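You operate a simulated robot arm through the tools that you are given. There is no shell and no other tool.

You are at the controls of a simulated robot arm. One attempt, no reset.

JOB
Switch the dehumidifier off, brush the fluff off its filter and start it again.
Fine: use the scrubbing brush and put it back; shut the filter lid before you start. Set down upright: scrubbing brush. Where these are worked on the way, their far stop is far enough and under half their travel is too little: filter lid. What is to be rubbed or washed off counts as gone when no trace of it is left.

Only the result counts: the job must be done as asked and must still hold three seconds after the hand-in. Knocking over, shifting, dropping, spilling or breaking anything else fails it. A push-on lid holds only when it is set on centred and level and pressed home; a screw cap is set on level and turned clockwise until tight.

ROBOT AND FRAMES
A 7-joint arm with a two-finger parallel gripper, fixed in place. Base frame: the origin is on the floor under the middle of its stand, x ahead of it, y to its left, z up. Units: m, degrees, N and s.
With the tool pointing down near the work surface it reaches from about 0.26 to 0.68 m from the base axis. Its first joint turns from -66.0 to 66.0 degrees. Payload 1.57 kg.
The TCP is the grasp point between the finger pads, 0.03 m short of the fingertips. In the tool frame z runs along the fingers and y along their closing line. The gripper opens to 0.11 m. The fingers are 0.024 m wide and 0.012 m thick; the gripper's body (0.048 by 0.112 m) begins 0.078 m behind the TCP.
Orientation is told as [roll, pitch, yaw] about the base's x, y, z axes, in that order, counted from this pose: with the fingers straight down and closing along the base's y, the tool's x points along the base's -x, its y along +y and its z along -z.

CONTROLS
- The arm moves only by the tool arm_command. Its argument "deltas" is text: rows parted by semicolons, each of 7 numbers parted by spaces: the shift along the tool's x, y, z in m, then the turn, a rotation vector about the tool's x, y, z in degrees, then the gripper command, from -1 (fully open) to 1 (shut), values between in proportion. In form: tx ty tz wx wy wz grip; .... A call has 1 to 20 rows; each row shifts and turns the commanded pose from where the row before left it, along the tool's axes as they then stand. A row lasts 0.2 s, in which the tool goes at most 0.05 m and 8.6 degrees; a call with a longer step from one row to the next is refused whole, and so is a gripper value outside its range. Where a pose cannot be reached the arm comes as near as it can. A force on the tool above 50 N (or 10 N above the force at the start of the call, whichever is more), or a blocked arm, ends the call early, and 0.2 s more pass. The fingers move at their own pace (about 0.108 m/s each) and stop on an object; they squeeze with about 21 N. The grip force told is the motor's: it shows also when the fingers shut on nothing. Time passes only in rows, and 0.2 s behind the last, so rows that do not move let the fingers close. The reply holds the time, the measured pose of the TCP, the force on the tool along the base axes, the opening and the grip force, in the units named above and with some noise, with the torque about the TCP (base axes, N m) and any sound that the robot's microphone picked up, and new pictures: "show" is both (left out), scene, wrist or none.
- Cameras (640 x 400 px; columns grow to the right, rows downward): "scene" is fixed at [0.1566, -0.3857, 1.4036]; the picture's right is [0.83, -0.55, 0.00], its down [-0.32, -0.48, -0.82] and it looks along [0.45, 0.68, -0.57] (base axes); focal length 278 px, centre (320, 200). "wrist" rides on the gripper at [0.07, 0.016, -0.141] in the tool frame; the picture's right is [-0.23, 0.97, 0.00], its down [-0.85, -0.20, -0.48] and it looks along [-0.47, -0.11, 0.88] (tool axes); focal length 222 px, centre (320, 200). There is no depth. A picture from a camera that has moved, and an enlarged one, comes with that camera's place and axes in the base frame and with its lens.
- inspect(camera, box): a new picture of the part [left, top, right, bottom] of that camera's present view, enlarged. No time passes.
- finish_job(): hands the job in; it is judged then, once.

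Nothing tells you positions but the pictures and the camera data. Unless the task says otherwise, let go and move clear before handing in.

The tools are called after ">>>" as a command line: name --argument value ..., lists and objects as JSON in quotes. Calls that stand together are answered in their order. arm_command: Moves the arm, as the interface text tells. Its arguments: {"type":"object","properties":{"deltas":{"type":"string"},"show":{"type":"string","enum":["both","scene","wrist","none"]}},"required":["deltas"]} The other tools are called the same way: inspect (camera, box) takes an enlarged picture of a part of a camera's view; finish_job () hands the job in.

At the start:

```text
clock: 0.0
tcp_pos: [0.331, 0.119, 1.1772]
orientation: [0.0, -0.1, 0.0]
force: [-0.3, 0.5, 0.6]
ft_torque: [0.0, -0.03, 0.01]
finger_gap: 0.11
grasp_force: 0.1
```

scene: 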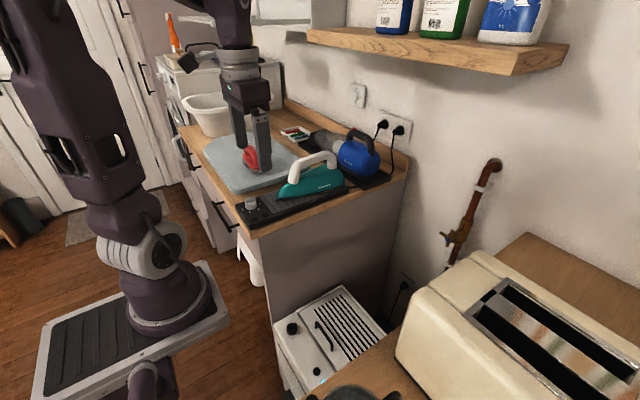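
wrist: 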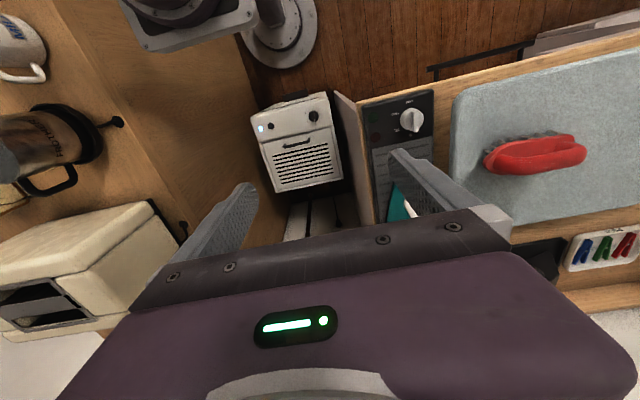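

I see a counter with a red scrubbing brush on a gray-blue board, and a white box (the dehumidifier) with a grille standing lower down to the right of the counter. I'll take enlarged pictures before moving.

>>> inspect --camera "scene" --box '[230, 260, 430, 400]'

>>> inspect --camera "wrist" --box '[230, 70, 390, 220]'

>>> inspect --camera "wrist" --box '[340, 60, 640, 260]'

>>> inspect --camera "scene" --box '[180, 90, 420, 240]'

```text
2.86 times, centred on (330, 330) of scene
camera zoom: at [0.1566, -0.3857, 1.4036], right [0.83, -0.55, 0.0], down [-0.32, -0.48, -0.82], along [0.45, 0.68, -0.57], focal length 795 px, centre (291, -171)
```

zoom: 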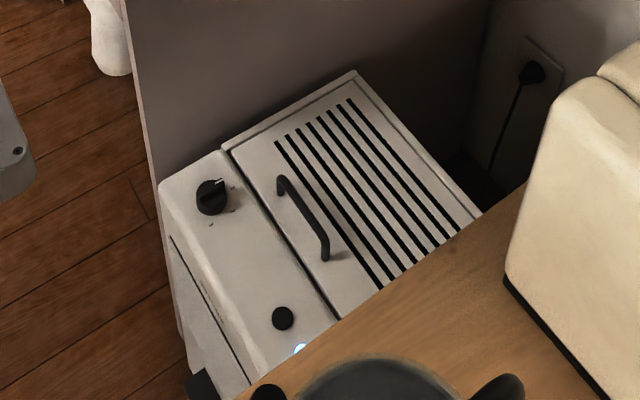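

```text
2.67 times, centred on (310, 145) of wrist
camera zoom: at [0.2614, 0.1364, 1.318], right [0.23, 0.97, 0.0], down [0.85, -0.2, 0.48], along [0.47, -0.11, -0.88], focal length 592 px, centre (347, 347)
```

zoom: 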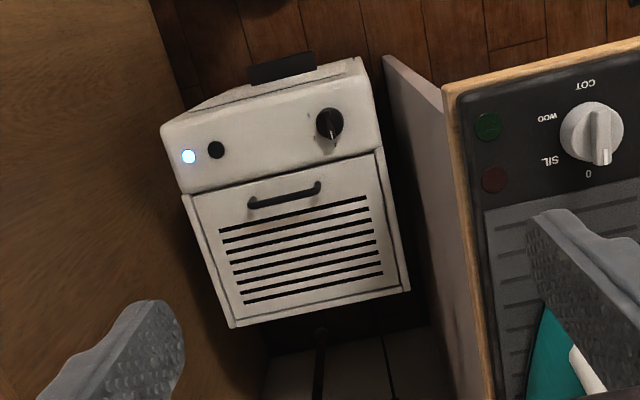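

```text
2.00 times, centred on (490, 160) of wrist
camera zoom: at [0.2614, 0.1364, 1.318], right [0.23, 0.97, 0.0], down [0.85, -0.2, 0.48], along [0.47, -0.11, -0.88], focal length 444 px, centre (-20, 280)
```

zoom: 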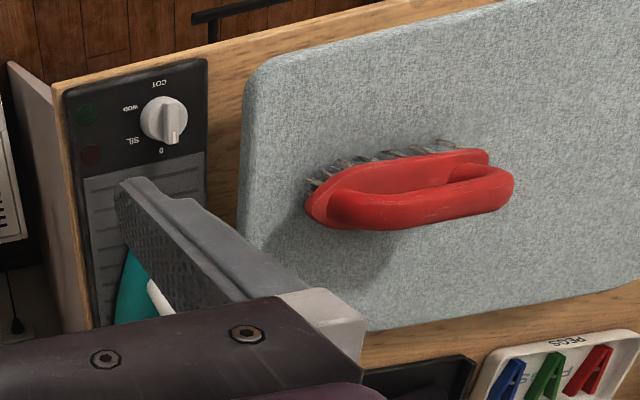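

```text
2.67 times, centred on (300, 165) of scene
camera zoom: at [0.1566, -0.3857, 1.4036], right [0.83, -0.55, 0.0], down [-0.32, -0.48, -0.82], along [0.45, 0.68, -0.57], focal length 742 px, centre (373, 293)
```

zoom: 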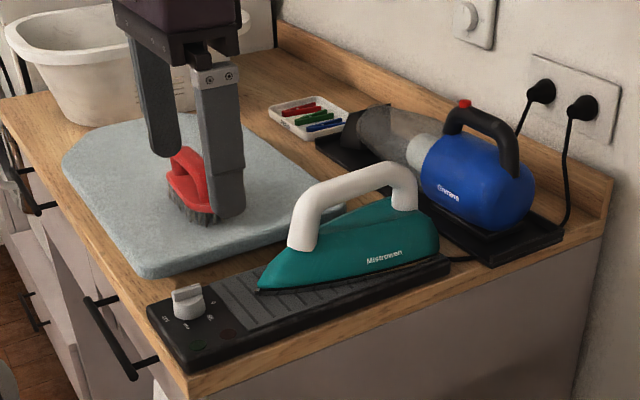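

The dehumidifier stands in the gap between the counters. I put its top at about z=0.51, with the knob near (0.36, 0.09), the button near (0.36, -0.06), and the handle of the lid near (0.44, 0.01). The brush is near (0.43, 0.44, 0.97). I'll lower into the gap for a closer look at the controls.

>>> arm_command --deltas "-0.0043 -0.0129 0.0467 0 0 0 -1;-0.0043 -0.0129 0.0467 0 0 0 -1;-0.0043 -0.0129 0.0467 0 0 0 -1;-0.0043 -0.0129 0.0467 0 0 0 -1;-0.0043 -0.0129 0.0467 0 0 0 -1;-0.0043 -0.0129 0.0467 0 0 0 -1;-0.0043 -0.0129 0.0467 0 0 0 -1" --show "both"

```text
clock: 1.6
tcp_pos: [0.3619, 0.0281, 0.85]
orientation: [0.0, 0.1, -0.1]
force: [0.9, 0.2, 0.4]
ft_torque: [-0.02, 0.03, 0.0]
finger_gap: 0.11
grasp_force: 0.0
camera wrist: at [0.2913, 0.045, 0.9905], right [0.23, 0.97, 0.0], down [0.85, -0.2, 0.48], along [0.47, -0.11, -0.88], focal length 222 px, centre (320, 200)
```

scene: 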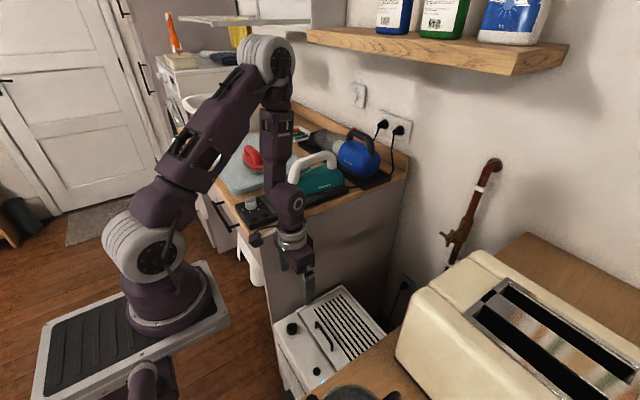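
wrist: 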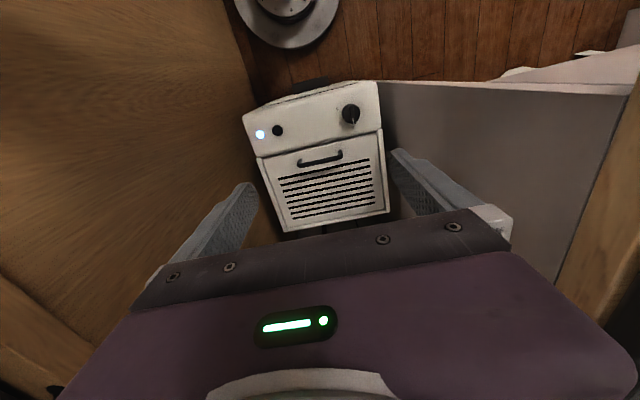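

The dehumidifier sits clearly between the fingers now. I'll enlarge the controls and the lid.

>>> inspect --camera "wrist" --box '[230, 70, 400, 176]'

>>> inspect --camera "wrist" --box '[320, 80, 384, 144]'

>>> inspect --camera "scene" --box '[260, 270, 400, 400]'

```text
3.76 times, centred on (315, 123) of wrist
camera zoom: at [0.2913, 0.045, 0.9905], right [0.23, 0.97, 0.0], down [0.85, -0.2, 0.48], along [0.47, -0.11, -0.88], focal length 836 px, centre (339, 490)
```

zoom: 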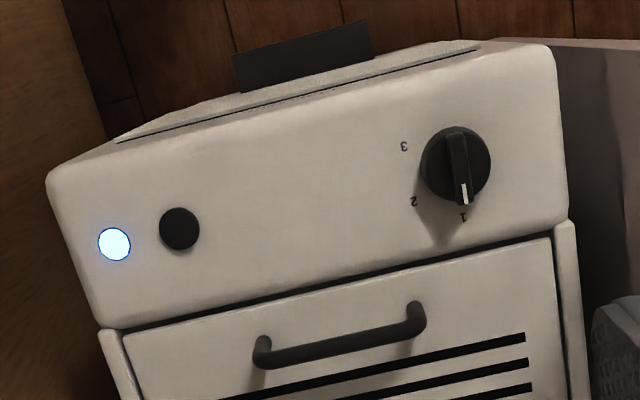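

```text
6.25 times, centred on (352, 112) of wrist
camera zoom: at [0.2913, 0.045, 0.9905], right [0.23, 0.97, 0.0], down [0.85, -0.2, 0.48], along [0.47, -0.11, -0.88], focal length 1388 px, centre (120, 750)
```

zoom: 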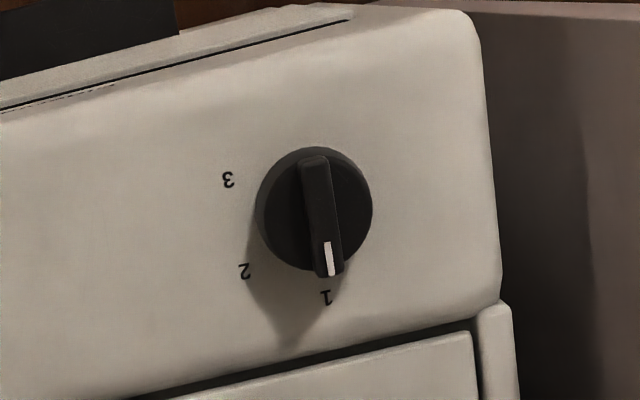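

```text
3.08 times, centred on (330, 335) of scene
camera zoom: at [0.1566, -0.3856, 1.4036], right [0.83, -0.55, 0.0], down [-0.32, -0.48, -0.82], along [0.45, 0.68, -0.57], focal length 856 px, centre (289, -215)
```

zoom: 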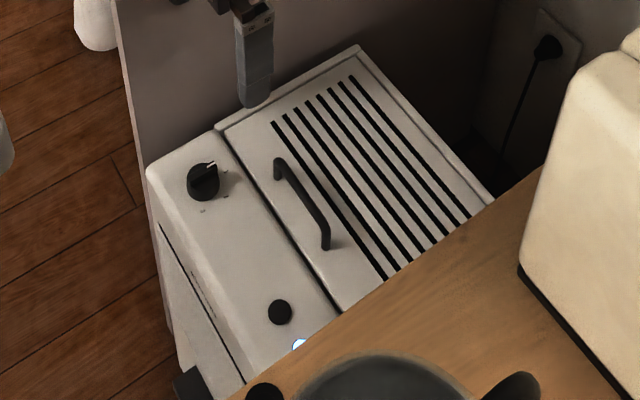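

The knob only sets levels 1 to 3, so I take the black button beside the lit lamp as the power switch. I'll close the fingers and move down over the button at about (0.362, -0.061, 0.52).

>>> arm_command --deltas "0 -0.015 0.04 0 0 0 1;0 -0.015 0.04 0 0 0 1;0 -0.015 0.04 0 0 0 1;0 -0.015 0.04 0 0 0 1;0 -0.015 0.04 0 0 0 1;0 -0.014 0.03 0 0 0 1;0 0 0.02 0 0 0 1;0 0 0 0 0 0 1" --show "both"

```text
clock: 3.4
tcp_pos: [0.359, -0.0606, 0.6017]
orientation: [0.0, 0.0, 0.1]
force: [-0.1, 0.3, -0.4]
ft_torque: [-0.01, 0.02, -0.01]
finger_gap: 0.0002
grasp_force: 20.9
camera wrist: at [0.2892, -0.0439, 0.7416], right [0.23, 0.97, 0.0], down [0.85, -0.2, 0.48], along [0.47, -0.11, -0.88], focal length 222 px, centre (320, 200)
```

scene: 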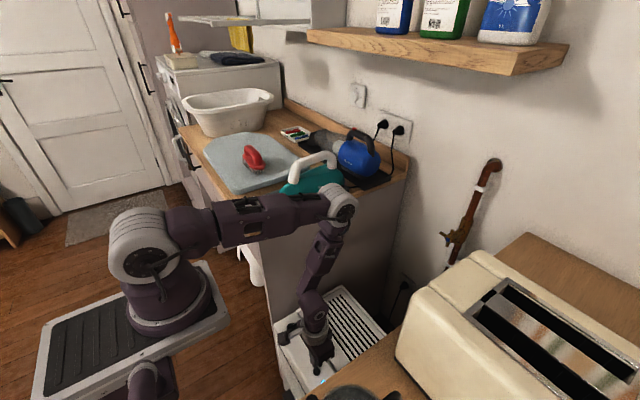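
wrist: 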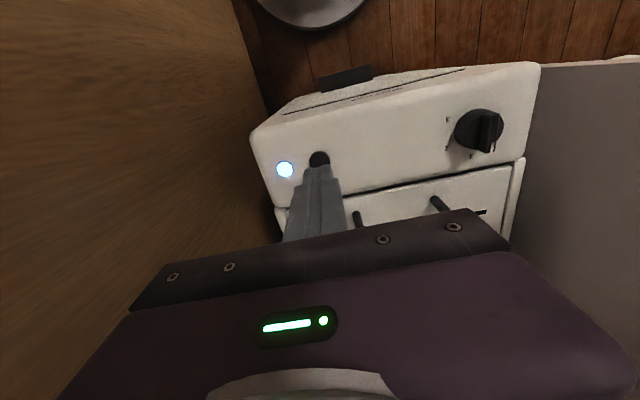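

>>> inspect --camera "wrist" --box '[260, 120, 400, 220]'

```text
4.00 times, centred on (330, 170) of wrist
camera zoom: at [0.2892, -0.0439, 0.7416], right [0.23, 0.97, 0.0], down [0.85, -0.2, 0.48], along [0.47, -0.11, -0.88], focal length 888 px, centre (280, 320)
```

zoom: 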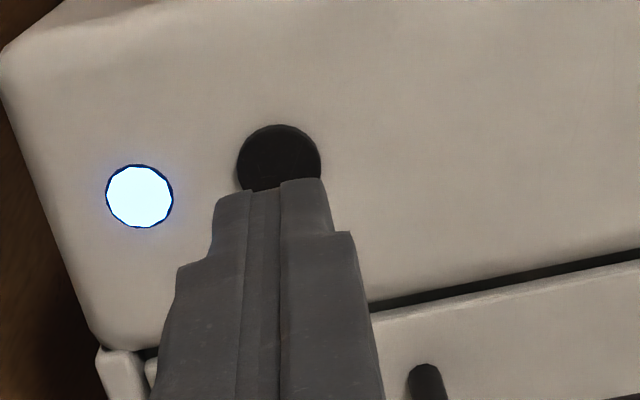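

The fingertips are lined up over the button and the lamp is lit. I'll lower to just above it.

>>> arm_command --deltas "-0.002 0 0.02 0 0 0 1;0 0 0.015 0 0 0 1;0 0 0.008 0 0 0 1;0 0 0 0 0 0 1" --show "wrist"

```text
clock: 4.4
tcp_pos: [0.3622, -0.0603, 0.5588]
orientation: [0.0, 0.0, 0.0]
force: [-0.6, 0.3, 0.2]
ft_torque: [0.0, -0.03, -0.01]
finger_gap: 0.0001
grasp_force: 20.8
camera wrist: at [0.2923, -0.0434, 0.6983], right [0.23, 0.97, 0.0], down [0.86, -0.2, 0.48], along [0.47, -0.11, -0.88], focal length 222 px, centre (320, 200)
```

wrist: 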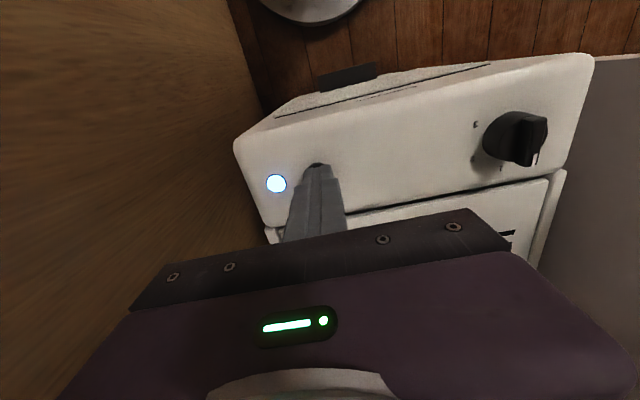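

>>> inspect --camera "wrist" --box '[250, 130, 390, 230]'

>>> arm_command --deltas "0 0 0.003 0 0 0 1;0 0 0.002 0 0 0 1;0 0 0.002 0 0 0 1" --show "wrist"

```text
4.00 times, centred on (320, 180) of wrist
camera zoom: at [0.2923, -0.0434, 0.6983], right [0.23, 0.97, 0.0], down [0.86, -0.2, 0.48], along [0.47, -0.11, -0.88], focal length 888 px, centre (320, 280)
```

zoom: 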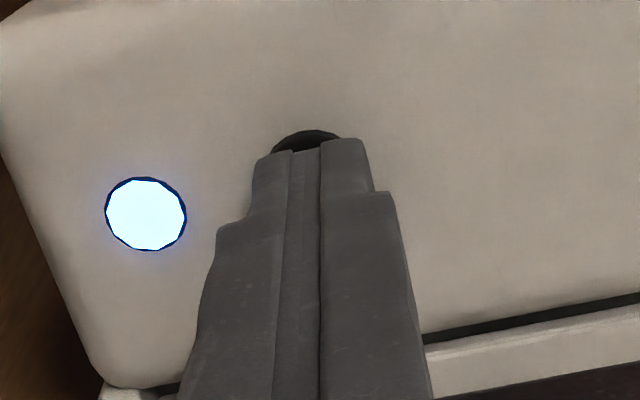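

```text
clock: 5.2
tcp_pos: [0.3625, -0.06, 0.5503]
orientation: [-0.1, 0.0, -0.1]
force: [-0.5, -1.6, 7.7]
ft_torque: [-0.07, 0.03, -0.01]
finger_gap: 0.0
grasp_force: 21.4
heard: click
camera wrist: at [0.2931, -0.0436, 0.6911], right [0.23, 0.97, 0.0], down [0.85, -0.2, 0.48], along [0.47, -0.11, -0.88], focal length 222 px, centre (320, 200)
```

wrist: 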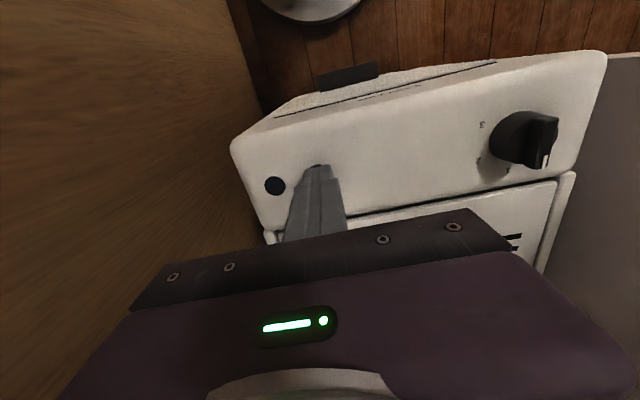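

The button clicked and the lamp went dark, so the machine is off. Next I'll rise, move over the lid handle near (0.433, 0.011) and turn the gripper 90° so the fingers straddle the bar.

>>> arm_command --deltas "0 0 -0.02 0 0 0 1;0 0 -0.045 0 0 0 1;0 0 -0.045 0 0 0 1;-0.0237 0.0237 0 0 0 0 0.1;-0.0237 0.0237 0 0 0 0 0.1;-0.0237 0.0237 0 0 0 0 0.1;0 0 0 0 0 -8.18 0.1;0 0 0 0 0 -8.18 0.1;0 0 0 0 0 -8.18 0.1;0 0 0 0 0 -8.18 0.1;0 0 0 0 0 -8.18 0.1;0 0 0 0 0 -8.18 0.1;0 0 0 0 0 -8.18 0.1;0 0 0 0 0 -8.18 0.1;0 0 0 0 0 -8.18 0.1;0 0 0 0 0 -8.18 0.1;0 0 0 0 0 -8.2 0.1" --show "both"

```text
clock: 8.8
tcp_pos: [0.4354, 0.0114, 0.6608]
orientation: [0.0, 0.0, 90.1]
force: [0.5, -0.4, 0.2]
ft_torque: [0.02, 0.0, 0.01]
finger_gap: 0.0496
grasp_force: 0.0
camera wrist: at [0.4181, -0.0577, 0.8011], right [-0.97, 0.23, 0.0], down [0.2, 0.86, 0.48], along [0.11, 0.47, -0.88], focal length 222 px, centre (320, 200)
```

scene: 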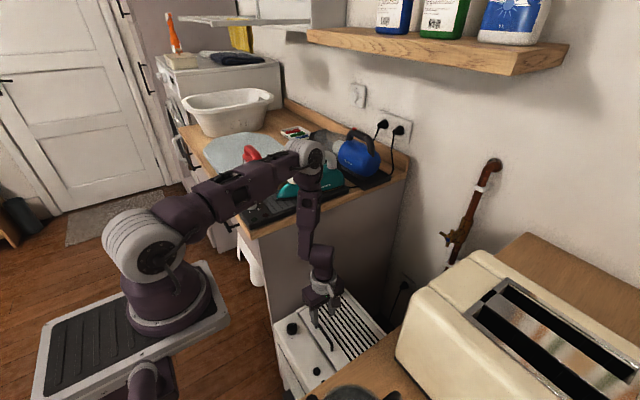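
wrist: 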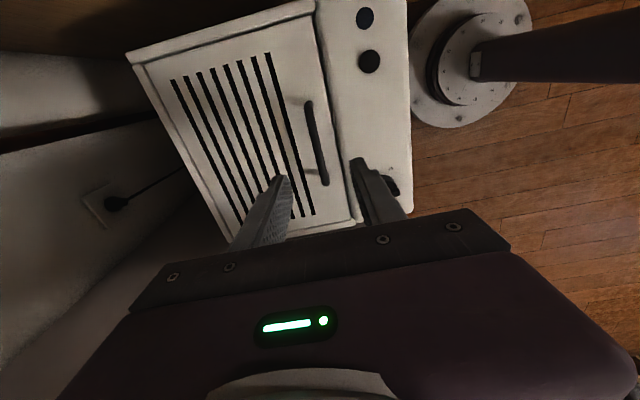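

>>> inspect --camera "wrist" --box '[250, 80, 410, 230]'

>>> inspect --camera "wrist" --box '[120, 0, 420, 240]'

```text
2.67 times, centred on (330, 155) of wrist
camera zoom: at [0.4181, -0.0577, 0.8011], right [-0.97, 0.23, 0.0], down [0.2, 0.86, 0.48], along [0.11, 0.47, -0.88], focal length 592 px, centre (293, 320)
```

zoom: 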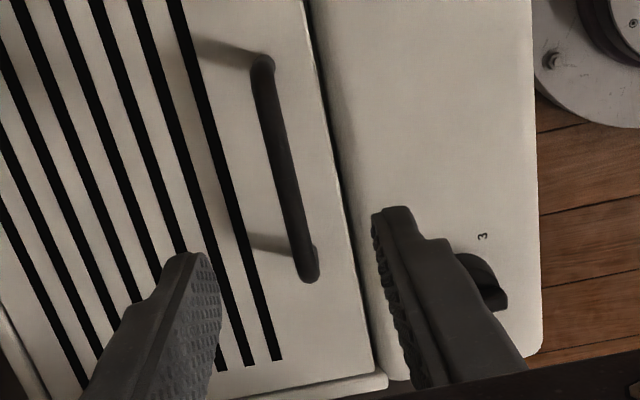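

```text
1.67 times, centred on (270, 120) of wrist
camera zoom: at [0.4181, -0.0577, 0.8011], right [-0.97, 0.23, 0.0], down [0.2, 0.86, 0.48], along [0.11, 0.47, -0.88], focal length 370 px, centre (403, 333)
```

zoom: 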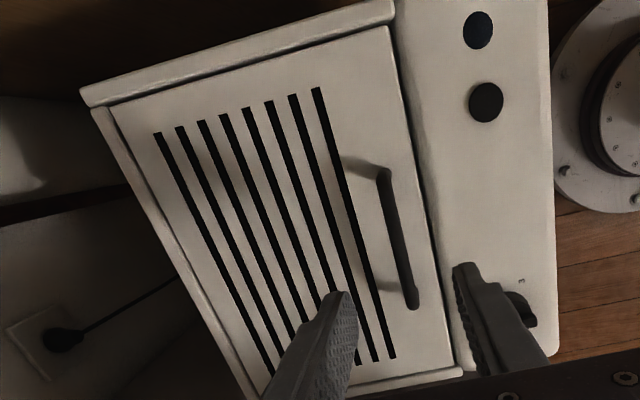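

The handle bar runs along y at x≈0.437, from y≈-0.035 to 0.058, and the fingers straddle it. I'll lower onto it and close.

>>> arm_command --deltas "0 -0.0015 0.04 0 0 0 0.1;0 0 0.04 0 0 0 0.1;0 0 0.015 0 0 0 0.1;0 0 0.008 0 0 0 0.1;0 0 0.003 0 0 0 0.1;0 0 0 0 0 0 0.1" --show "both"

```text
clock: 10.2
tcp_pos: [0.4363, 0.0097, 0.554]
orientation: [0.0, 0.0, 89.9]
force: [0.0, 0.1, -0.5]
ft_torque: [0.0, 0.01, 0.01]
finger_gap: 0.0494
grasp_force: 0.1
camera wrist: at [0.4198, -0.0589, 0.6955], right [-0.97, 0.23, 0.0], down [0.2, 0.85, 0.48], along [0.11, 0.47, -0.88], focal length 222 px, centre (320, 200)
```

scene: 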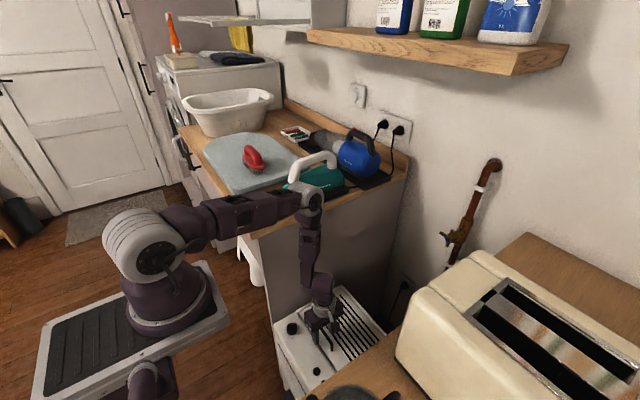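
wrist: 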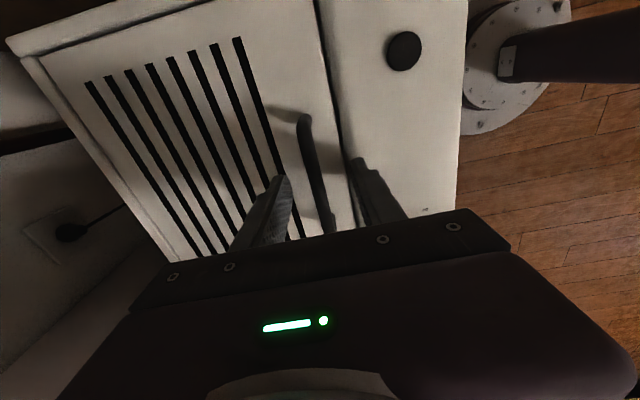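

>>> inspect --camera "wrist" --box '[220, 100, 420, 250]'

>>> inspect --camera "scene" --box '[280, 270, 380, 350]'

```text
2.67 times, centred on (320, 175) of wrist
camera zoom: at [0.4198, -0.0589, 0.6955], right [-0.97, 0.23, 0.0], down [0.2, 0.85, 0.48], along [0.11, 0.47, -0.88], focal length 592 px, centre (320, 267)
```

zoom: 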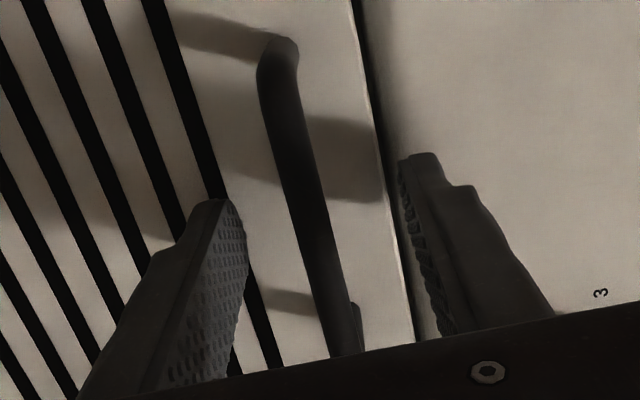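

```text
5.00 times, centred on (330, 310) of scene
camera zoom: at [0.1566, -0.3857, 1.4036], right [0.83, -0.55, 0.0], down [-0.32, -0.48, -0.82], along [0.45, 0.68, -0.57], focal length 1391 px, centre (270, -350)
```

zoom: 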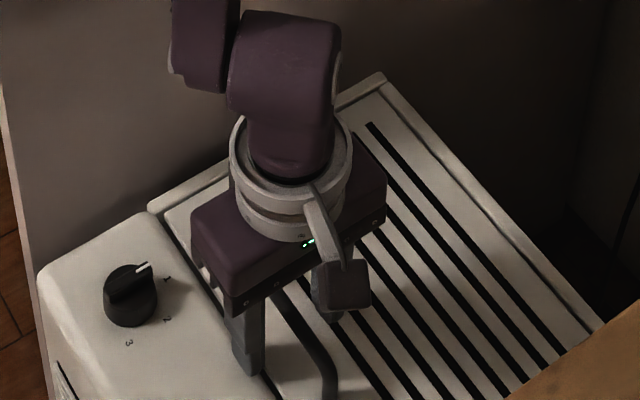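

>>> arm_command --deltas "0 0 0 0 0 0 1;0 0 0 0 0 0 1;0 0 0 0 0 0 1;0 0 0 0 0 0 1" --show "wrist"

```text
clock: 11.2
tcp_pos: [0.4363, 0.0096, 0.5548]
orientation: [-0.1, 0.0, 90.0]
force: [4.3, -0.9, -2.0]
ft_torque: [0.03, 0.01, 0.03]
finger_gap: 0.0097
grasp_force: 28.0
camera wrist: at [0.4202, -0.0589, 0.6957], right [-0.97, 0.23, 0.0], down [0.2, 0.85, 0.48], along [0.11, 0.47, -0.88], focal length 222 px, centre (320, 200)
```

wrist: 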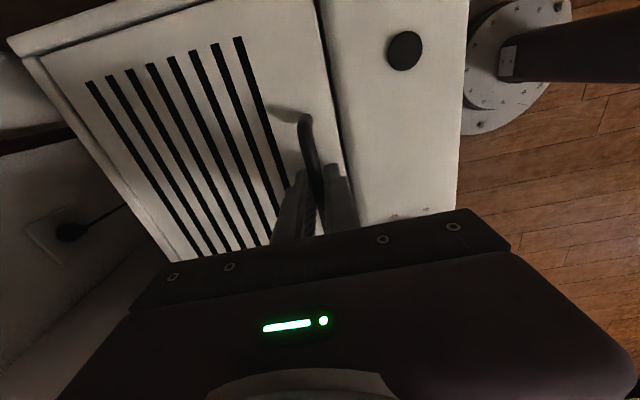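

I hold the handle bar, with the gap at 9.7 mm. I'll lift along an arc about a hinge that I assume to be at the rear edge (x≈0.618) and watch the forces.

>>> arm_command --deltas "0 -0.0015 -0.0078 0 0 0 1;0 -0.002 -0.0078 0 0 0 1;0 -0.0025 -0.0077 0 0 0 1;0 -0.003 -0.0077 0 0 0 1" --show "both"

```text
clock: 12.2
tcp_pos: [0.4479, 0.0093, 0.5875]
orientation: [-0.3, 0.0, 89.9]
force: [17.9, -6.8, -9.7]
ft_torque: [-0.13, -0.02, -0.2]
finger_gap: 0.0095
grasp_force: 27.8
camera wrist: at [0.43, -0.0589, 0.7277], right [-0.97, 0.23, 0.0], down [0.2, 0.85, 0.48], along [0.11, 0.47, -0.88], focal length 222 px, centre (320, 200)
```

scene: 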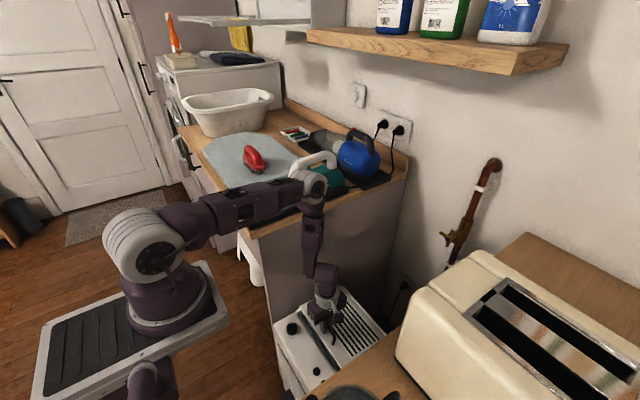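
wrist: 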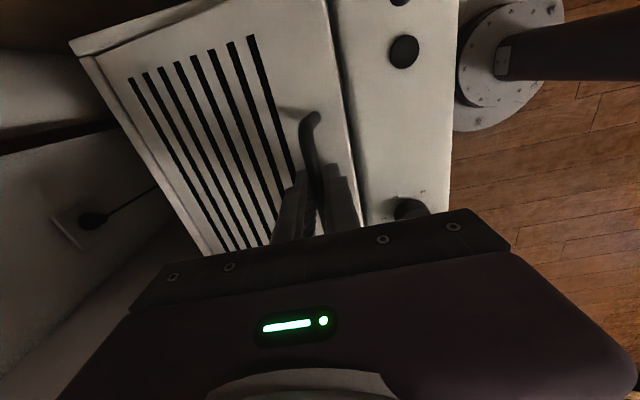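

>>> inspect --camera "wrist" --box '[60, 0, 460, 250]'

>>> inspect --camera "scene" --box '[270, 260, 410, 370]'

```text
1.60 times, centred on (260, 125) of wrist
camera zoom: at [0.43, -0.0589, 0.7277], right [-0.97, 0.23, 0.0], down [0.2, 0.85, 0.48], along [0.11, 0.47, -0.88], focal length 355 px, centre (416, 320)
```

zoom: 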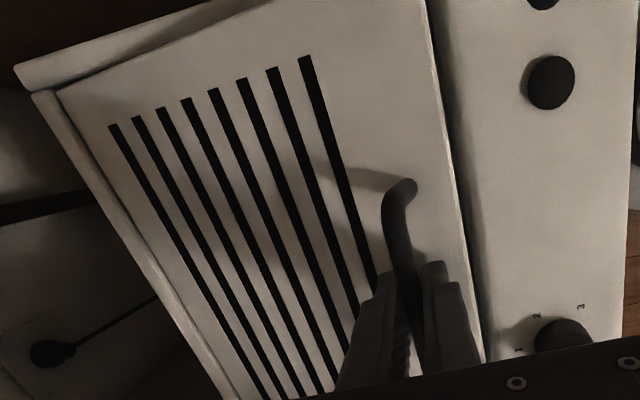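

```text
3.64 times, centred on (340, 315) of scene
camera zoom: at [0.157, -0.3857, 1.4035], right [0.83, -0.55, 0.0], down [-0.32, -0.48, -0.82], along [0.45, 0.68, -0.57], focal length 1011 px, centre (247, -218)
```

zoom: 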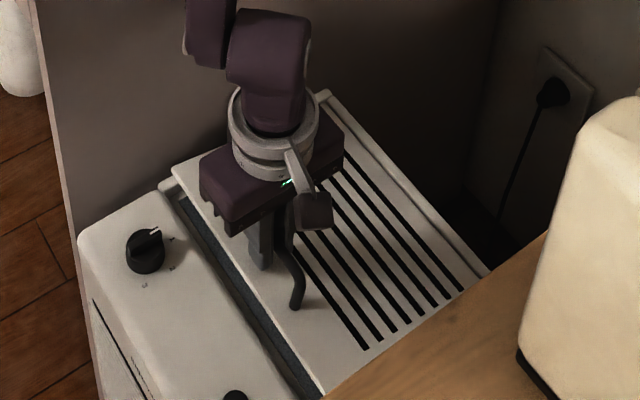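

The lid is rising and its hinge is near x≈0.605. I'll go on along the corrected arc to about 30°.

>>> arm_command --deltas "0 -0.0046 -0.0081 0 0 0 1;0 -0.0046 -0.0081 0 0 0 1;0 -0.0046 -0.008 0 0 0 1;0 -0.0061 -0.0079 0 0 0 1;0 -0.0061 -0.0079 0 0 0 1;0 -0.006 -0.008 0 0 0 1" --show "both"

```text
clock: 13.6
tcp_pos: [0.4756, 0.0098, 0.6328]
orientation: [0.1, 0.0, 89.9]
force: [-6.7, -6.7, 5.2]
ft_torque: [-0.21, 0.12, -0.48]
finger_gap: 0.0095
grasp_force: 27.8
camera wrist: at [0.4594, -0.0583, 0.7734], right [-0.97, 0.23, 0.0], down [0.2, 0.85, 0.48], along [0.11, 0.47, -0.88], focal length 222 px, centre (320, 200)
```

scene: 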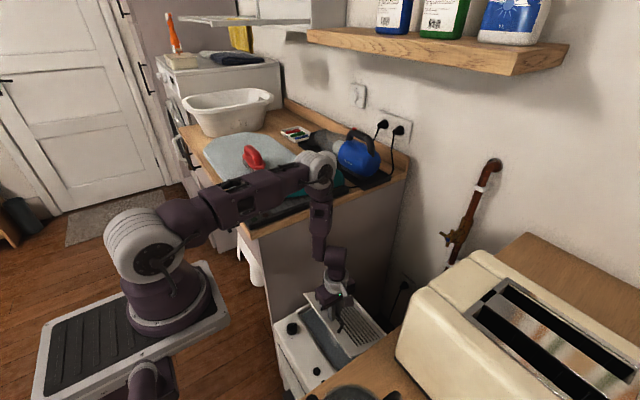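
wrist: 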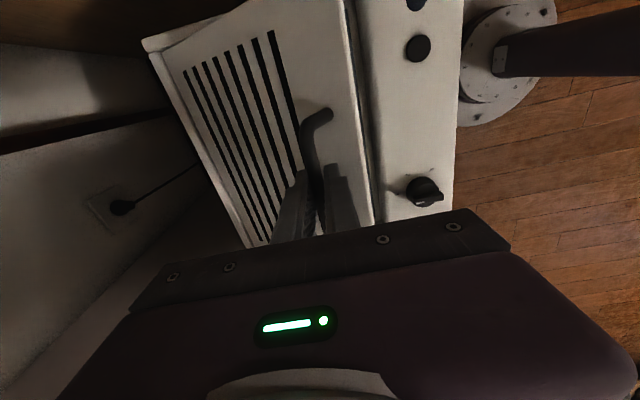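

Forces are low and the lid follows. On to about 50°.

>>> arm_command --deltas "0 -0.0074 -0.0068 0 0 0 1;0 -0.0074 -0.0068 0 0 0 1;0 -0.0074 -0.0067 0 0 0 1;0 -0.0084 -0.0056 0 0 0 1;0 -0.0084 -0.0054 0 0 0 1;0 -0.0084 -0.0052 0 0 0 1" --show "both"

```text
clock: 15.0
tcp_pos: [0.5255, 0.0103, 0.6706]
orientation: [-0.3, -0.1, 90.0]
force: [11.5, -4.2, -23.3]
ft_torque: [-0.03, 0.01, -0.67]
finger_gap: 0.0097
grasp_force: 28.0
camera wrist: at [0.5088, -0.0585, 0.8108], right [-0.97, 0.23, 0.0], down [0.2, 0.85, 0.48], along [0.11, 0.47, -0.88], focal length 222 px, centre (320, 200)
```

scene: 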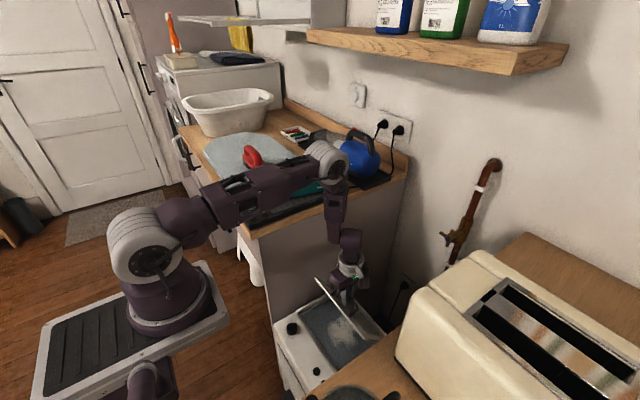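
wrist: 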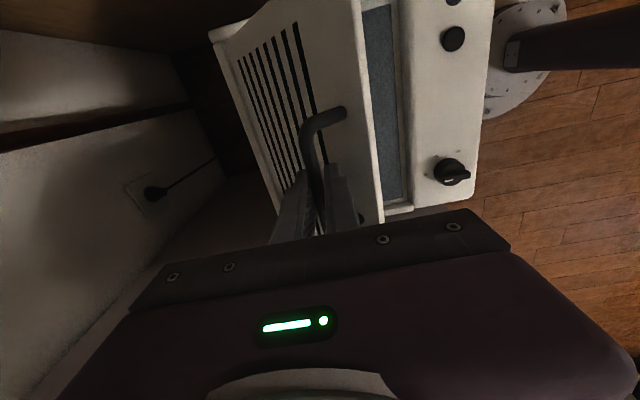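

The filter is coming into view. The force suggests that the true arc is a little tighter, so I'll bias slightly toward the hinge and go on.

>>> arm_command --deltas "0 -0.0075 -0.002 0 0 0 1;0 -0.0075 -0.002 0 0 0 1;0 -0.0075 -0.002 0 0 0 1;0 -0.0075 -0.002 0 0 0 1" --show "both"

```text
clock: 16.0
tcp_pos: [0.5553, 0.0113, 0.6781]
orientation: [0.0, -0.1, 90.0]
force: [-7.7, 1.4, 23.6]
ft_torque: [0.22, -0.01, -0.72]
finger_gap: 0.0099
grasp_force: 28.0
camera wrist: at [0.5383, -0.0581, 0.8187], right [-0.97, 0.23, 0.0], down [0.2, 0.85, 0.48], along [0.11, 0.47, -0.88], focal length 222 px, centre (320, 200)
```

scene: 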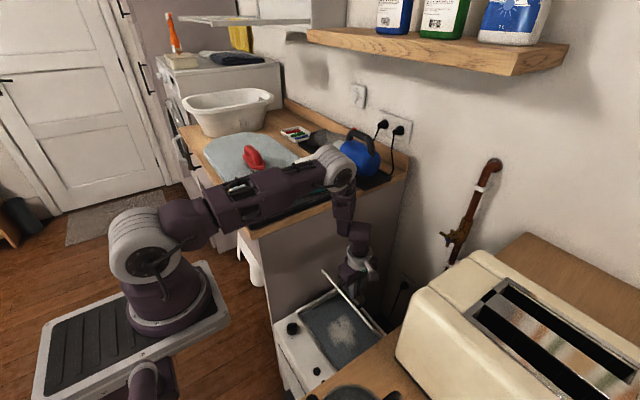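
wrist: 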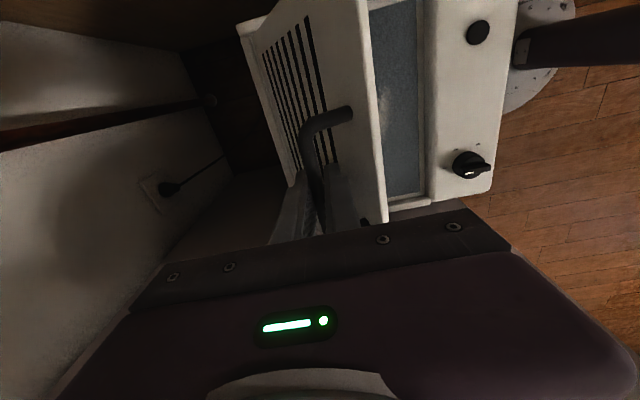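

>>> arm_command --deltas "0 -0.0068 -0.0025 0 0 0 1;0 -0.0068 -0.0024 0 0 0 1;0 -0.0068 -0.0022 0 0 0 1;0 -0.0068 -0.002 0 0 0 1" --show "both"

>>> inspect --camera "scene" --box '[260, 210, 420, 380]'

```text
clock: 17.0
tcp_pos: [0.581, 0.0113, 0.686]
orientation: [0.0, 0.0, 90.0]
force: [2.6, 0.6, -24.5]
ft_torque: [-0.05, 0.01, -0.69]
finger_gap: 0.0101
grasp_force: 28.0
camera wrist: at [0.5646, -0.0583, 0.827], right [-0.97, 0.23, 0.0], down [0.2, 0.85, 0.48], along [0.11, 0.47, -0.88], focal length 222 px, centre (320, 200)
```

scene: 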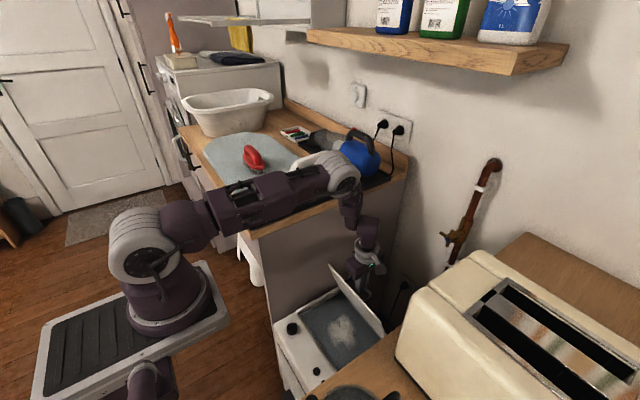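
wrist: 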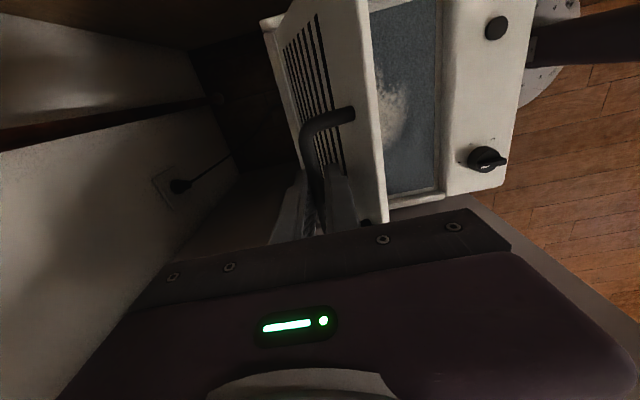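

```text
2.35 times, centred on (340, 295) of scene
camera zoom: at [0.1571, -0.3856, 1.4035], right [0.83, -0.55, 0.0], down [-0.32, -0.48, -0.82], along [0.45, 0.68, -0.57], focal length 654 px, centre (273, -24)
```

zoom: 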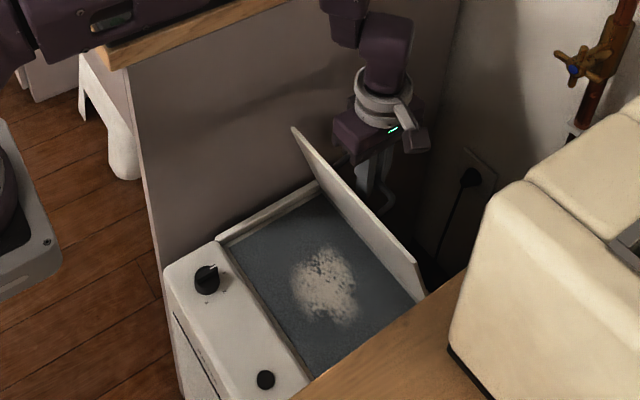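

The filter and its fluff patch are now exposed and the lid stands at about 70°. I'll keep pushing toward the stop.

>>> arm_command --deltas "0 -0.0075 0 0 0 0 1;0 -0.0075 0 0 0 0 1;0 -0.0075 0.0003 0 0 0 1;0 -0.0075 0.0006 0 0 0 1" --show "both"

```text
clock: 18.0
tcp_pos: [0.6134, 0.0102, 0.6875]
orientation: [-0.2, -0.1, 89.8]
force: [1.8, -1.2, 22.0]
ft_torque: [-0.15, 0.01, -0.69]
finger_gap: 0.0099
grasp_force: 27.3
camera wrist: at [0.5962, -0.0583, 0.828], right [-0.97, 0.23, 0.0], down [0.2, 0.86, 0.48], along [0.11, 0.47, -0.88], focal length 222 px, centre (320, 200)
```

scene: 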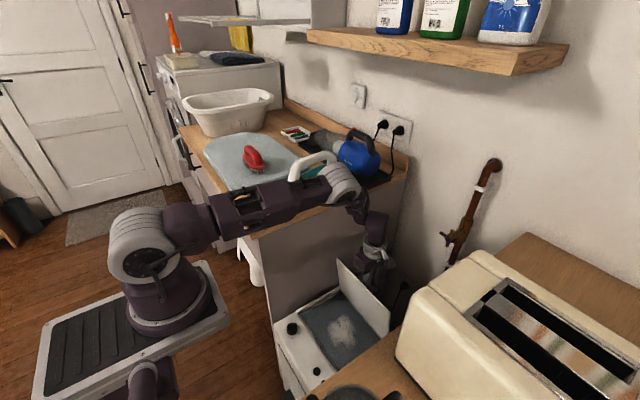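
wrist: 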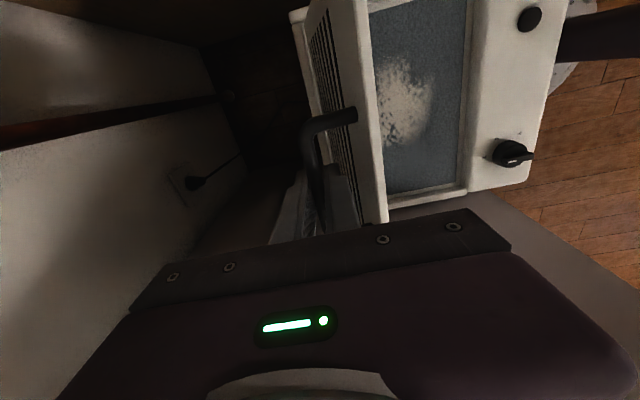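

>>> arm_command --deltas "0 -0.0075 -0.0005 0 0 0 1;0 -0.0075 0 0 0 0 1;0 -0.0075 0.0008 0 0 0 1;0 -0.0075 0.0012 0 0 0 1" --show "both"

>>> inspect --camera "scene" --box '[260, 210, 420, 380]'

```text
clock: 19.0
tcp_pos: [0.639, 0.0105, 0.6839]
orientation: [0.4, -0.1, 89.9]
force: [-4.2, -5.0, -16.5]
ft_torque: [-0.19, 0.01, -0.7]
finger_gap: 0.0099
grasp_force: 28.3
camera wrist: at [0.6236, -0.0583, 0.8241], right [-0.97, 0.23, 0.01], down [0.2, 0.86, 0.48], along [0.1, 0.47, -0.88], focal length 222 px, centre (320, 200)
```

scene: 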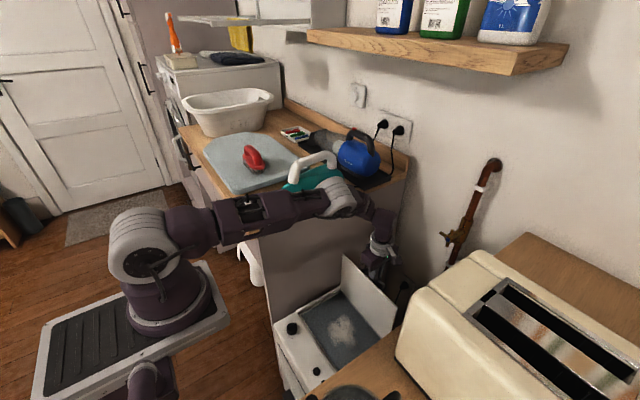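
wrist: 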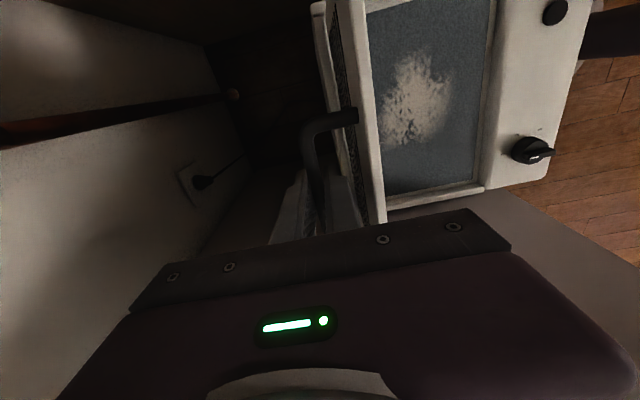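

```text
2.35 times, centred on (340, 295) of scene
camera zoom: at [0.1569, -0.3858, 1.4035], right [0.83, -0.55, 0.0], down [-0.32, -0.48, -0.82], along [0.45, 0.68, -0.57], focal length 654 px, centre (273, -24)
```

zoom: 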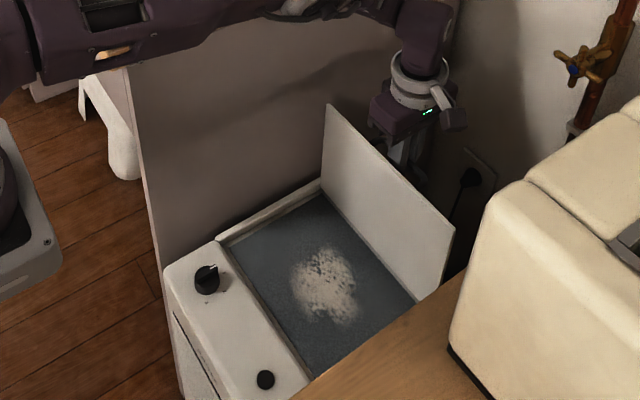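

The lid is near vertical now. I'll push a little farther to see whether there is a stop.

>>> arm_command --deltas "0 -0.007 0.0015 0 0 0 1;0 -0.007 0.0017 0 0 0 1;0 -0.006 0.0018 0 0 0 1" --show "both"

```text
clock: 19.8
tcp_pos: [0.6601, 0.0112, 0.678]
orientation: [0.2, -0.1, 90.0]
force: [-6.3, -4.5, -18.6]
ft_torque: [-0.12, 0.03, -0.65]
finger_gap: 0.01
grasp_force: 27.7
camera wrist: at [0.6442, -0.0581, 0.8195], right [-0.97, 0.23, 0.0], down [0.2, 0.85, 0.48], along [0.11, 0.47, -0.88], focal length 222 px, centre (320, 200)
```

scene: 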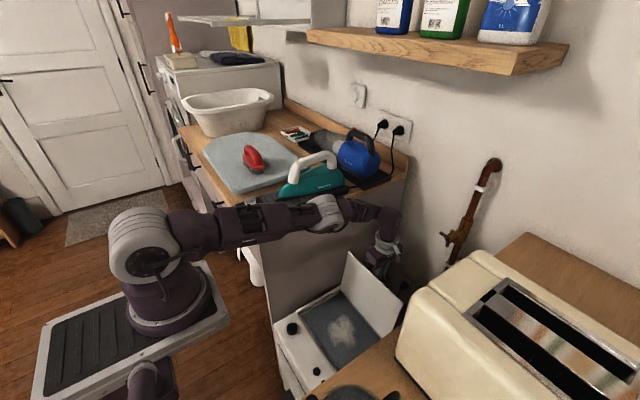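
wrist: 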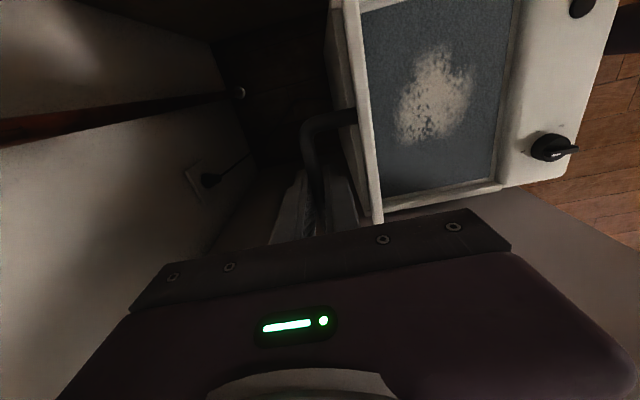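

>>> arm_command --deltas "0 -0.006 0.0025 0 0 0 1;0 -0.006 0.0025 0 0 0 1;0 -0.005 0.0025 0 0 0 1" --show "both"

>>> inspect --camera "scene" --box '[260, 210, 420, 380]'

```text
clock: 20.6
tcp_pos: [0.6634, 0.0158, 0.6736]
orientation: [-0.3, -0.1, 90.1]
force: [10.1, 1.0, 24.3]
ft_torque: [0.06, -0.01, -0.69]
finger_gap: 0.0099
grasp_force: 28.3
out of reach, approached as far as the arm can: row 1, 2, 3
camera wrist: at [0.647, -0.0537, 0.8152], right [-0.97, 0.23, -0.01], down [0.2, 0.85, 0.48], along [0.11, 0.47, -0.88], focal length 222 px, centre (320, 200)
```

scene: 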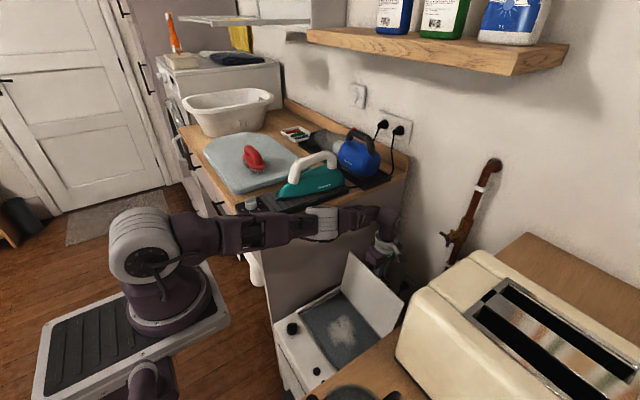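
wrist: 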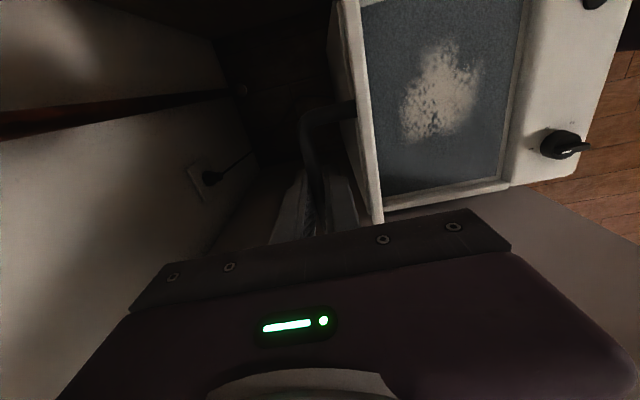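

```text
2.35 times, centred on (340, 295) of scene
camera zoom: at [0.1563, -0.3856, 1.4036], right [0.83, -0.55, 0.0], down [-0.32, -0.48, -0.82], along [0.45, 0.68, -0.57], focal length 654 px, centre (273, -24)
```

zoom: 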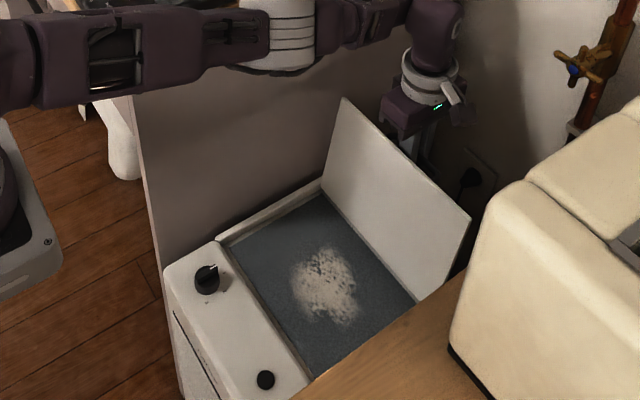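

I'm at the reach limit with the lid just past vertical, about 100°. I'll open the fingers slightly and check that the lid stays.

>>> arm_command --deltas "0 0 0 0 0 0 0.7;0 0 0 0 0 0 0.7;0 0 0 0 0 0 0.7" --show "both"

>>> inspect --camera "wrist" --box '[240, 60, 440, 240]'

```text
clock: 21.4
tcp_pos: [0.6633, 0.014, 0.6724]
orientation: [0.0, 0.0, 90.0]
force: [0.1, -0.3, 0.2]
ft_torque: [0.01, 0.06, 0.0]
finger_gap: 0.0168
grasp_force: 0.1
camera wrist: at [0.6458, -0.0546, 0.8132], right [-0.97, 0.23, 0.0], down [0.2, 0.85, 0.48], along [0.11, 0.47, -0.88], focal length 222 px, centre (320, 200)
```

scene: 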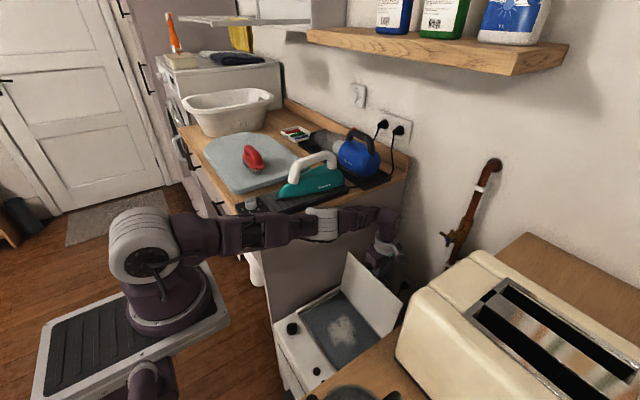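
wrist: 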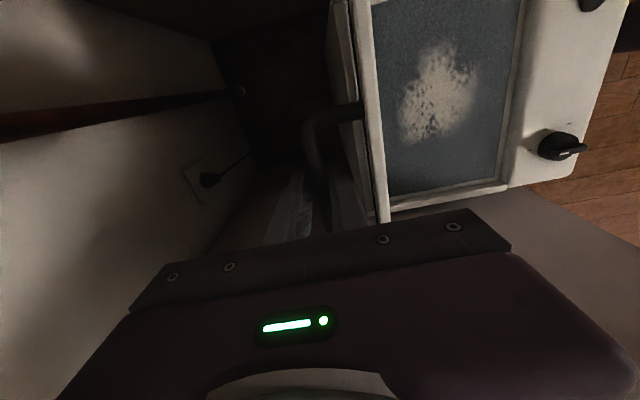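

```text
2.22 times, centred on (340, 150) of wrist
camera zoom: at [0.6458, -0.0546, 0.8132], right [-0.97, 0.23, 0.0], down [0.2, 0.85, 0.48], along [0.11, 0.47, -0.88], focal length 494 px, centre (276, 311)
```

zoom: 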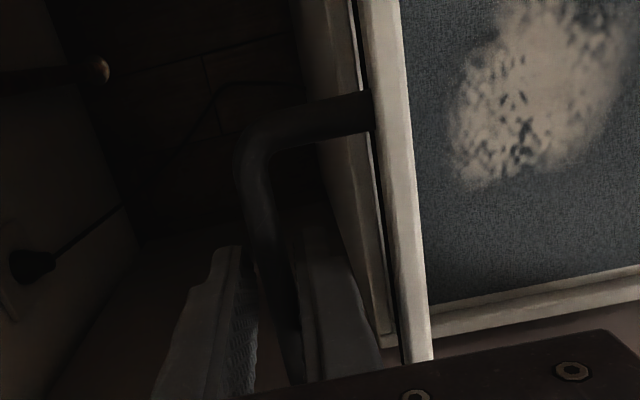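

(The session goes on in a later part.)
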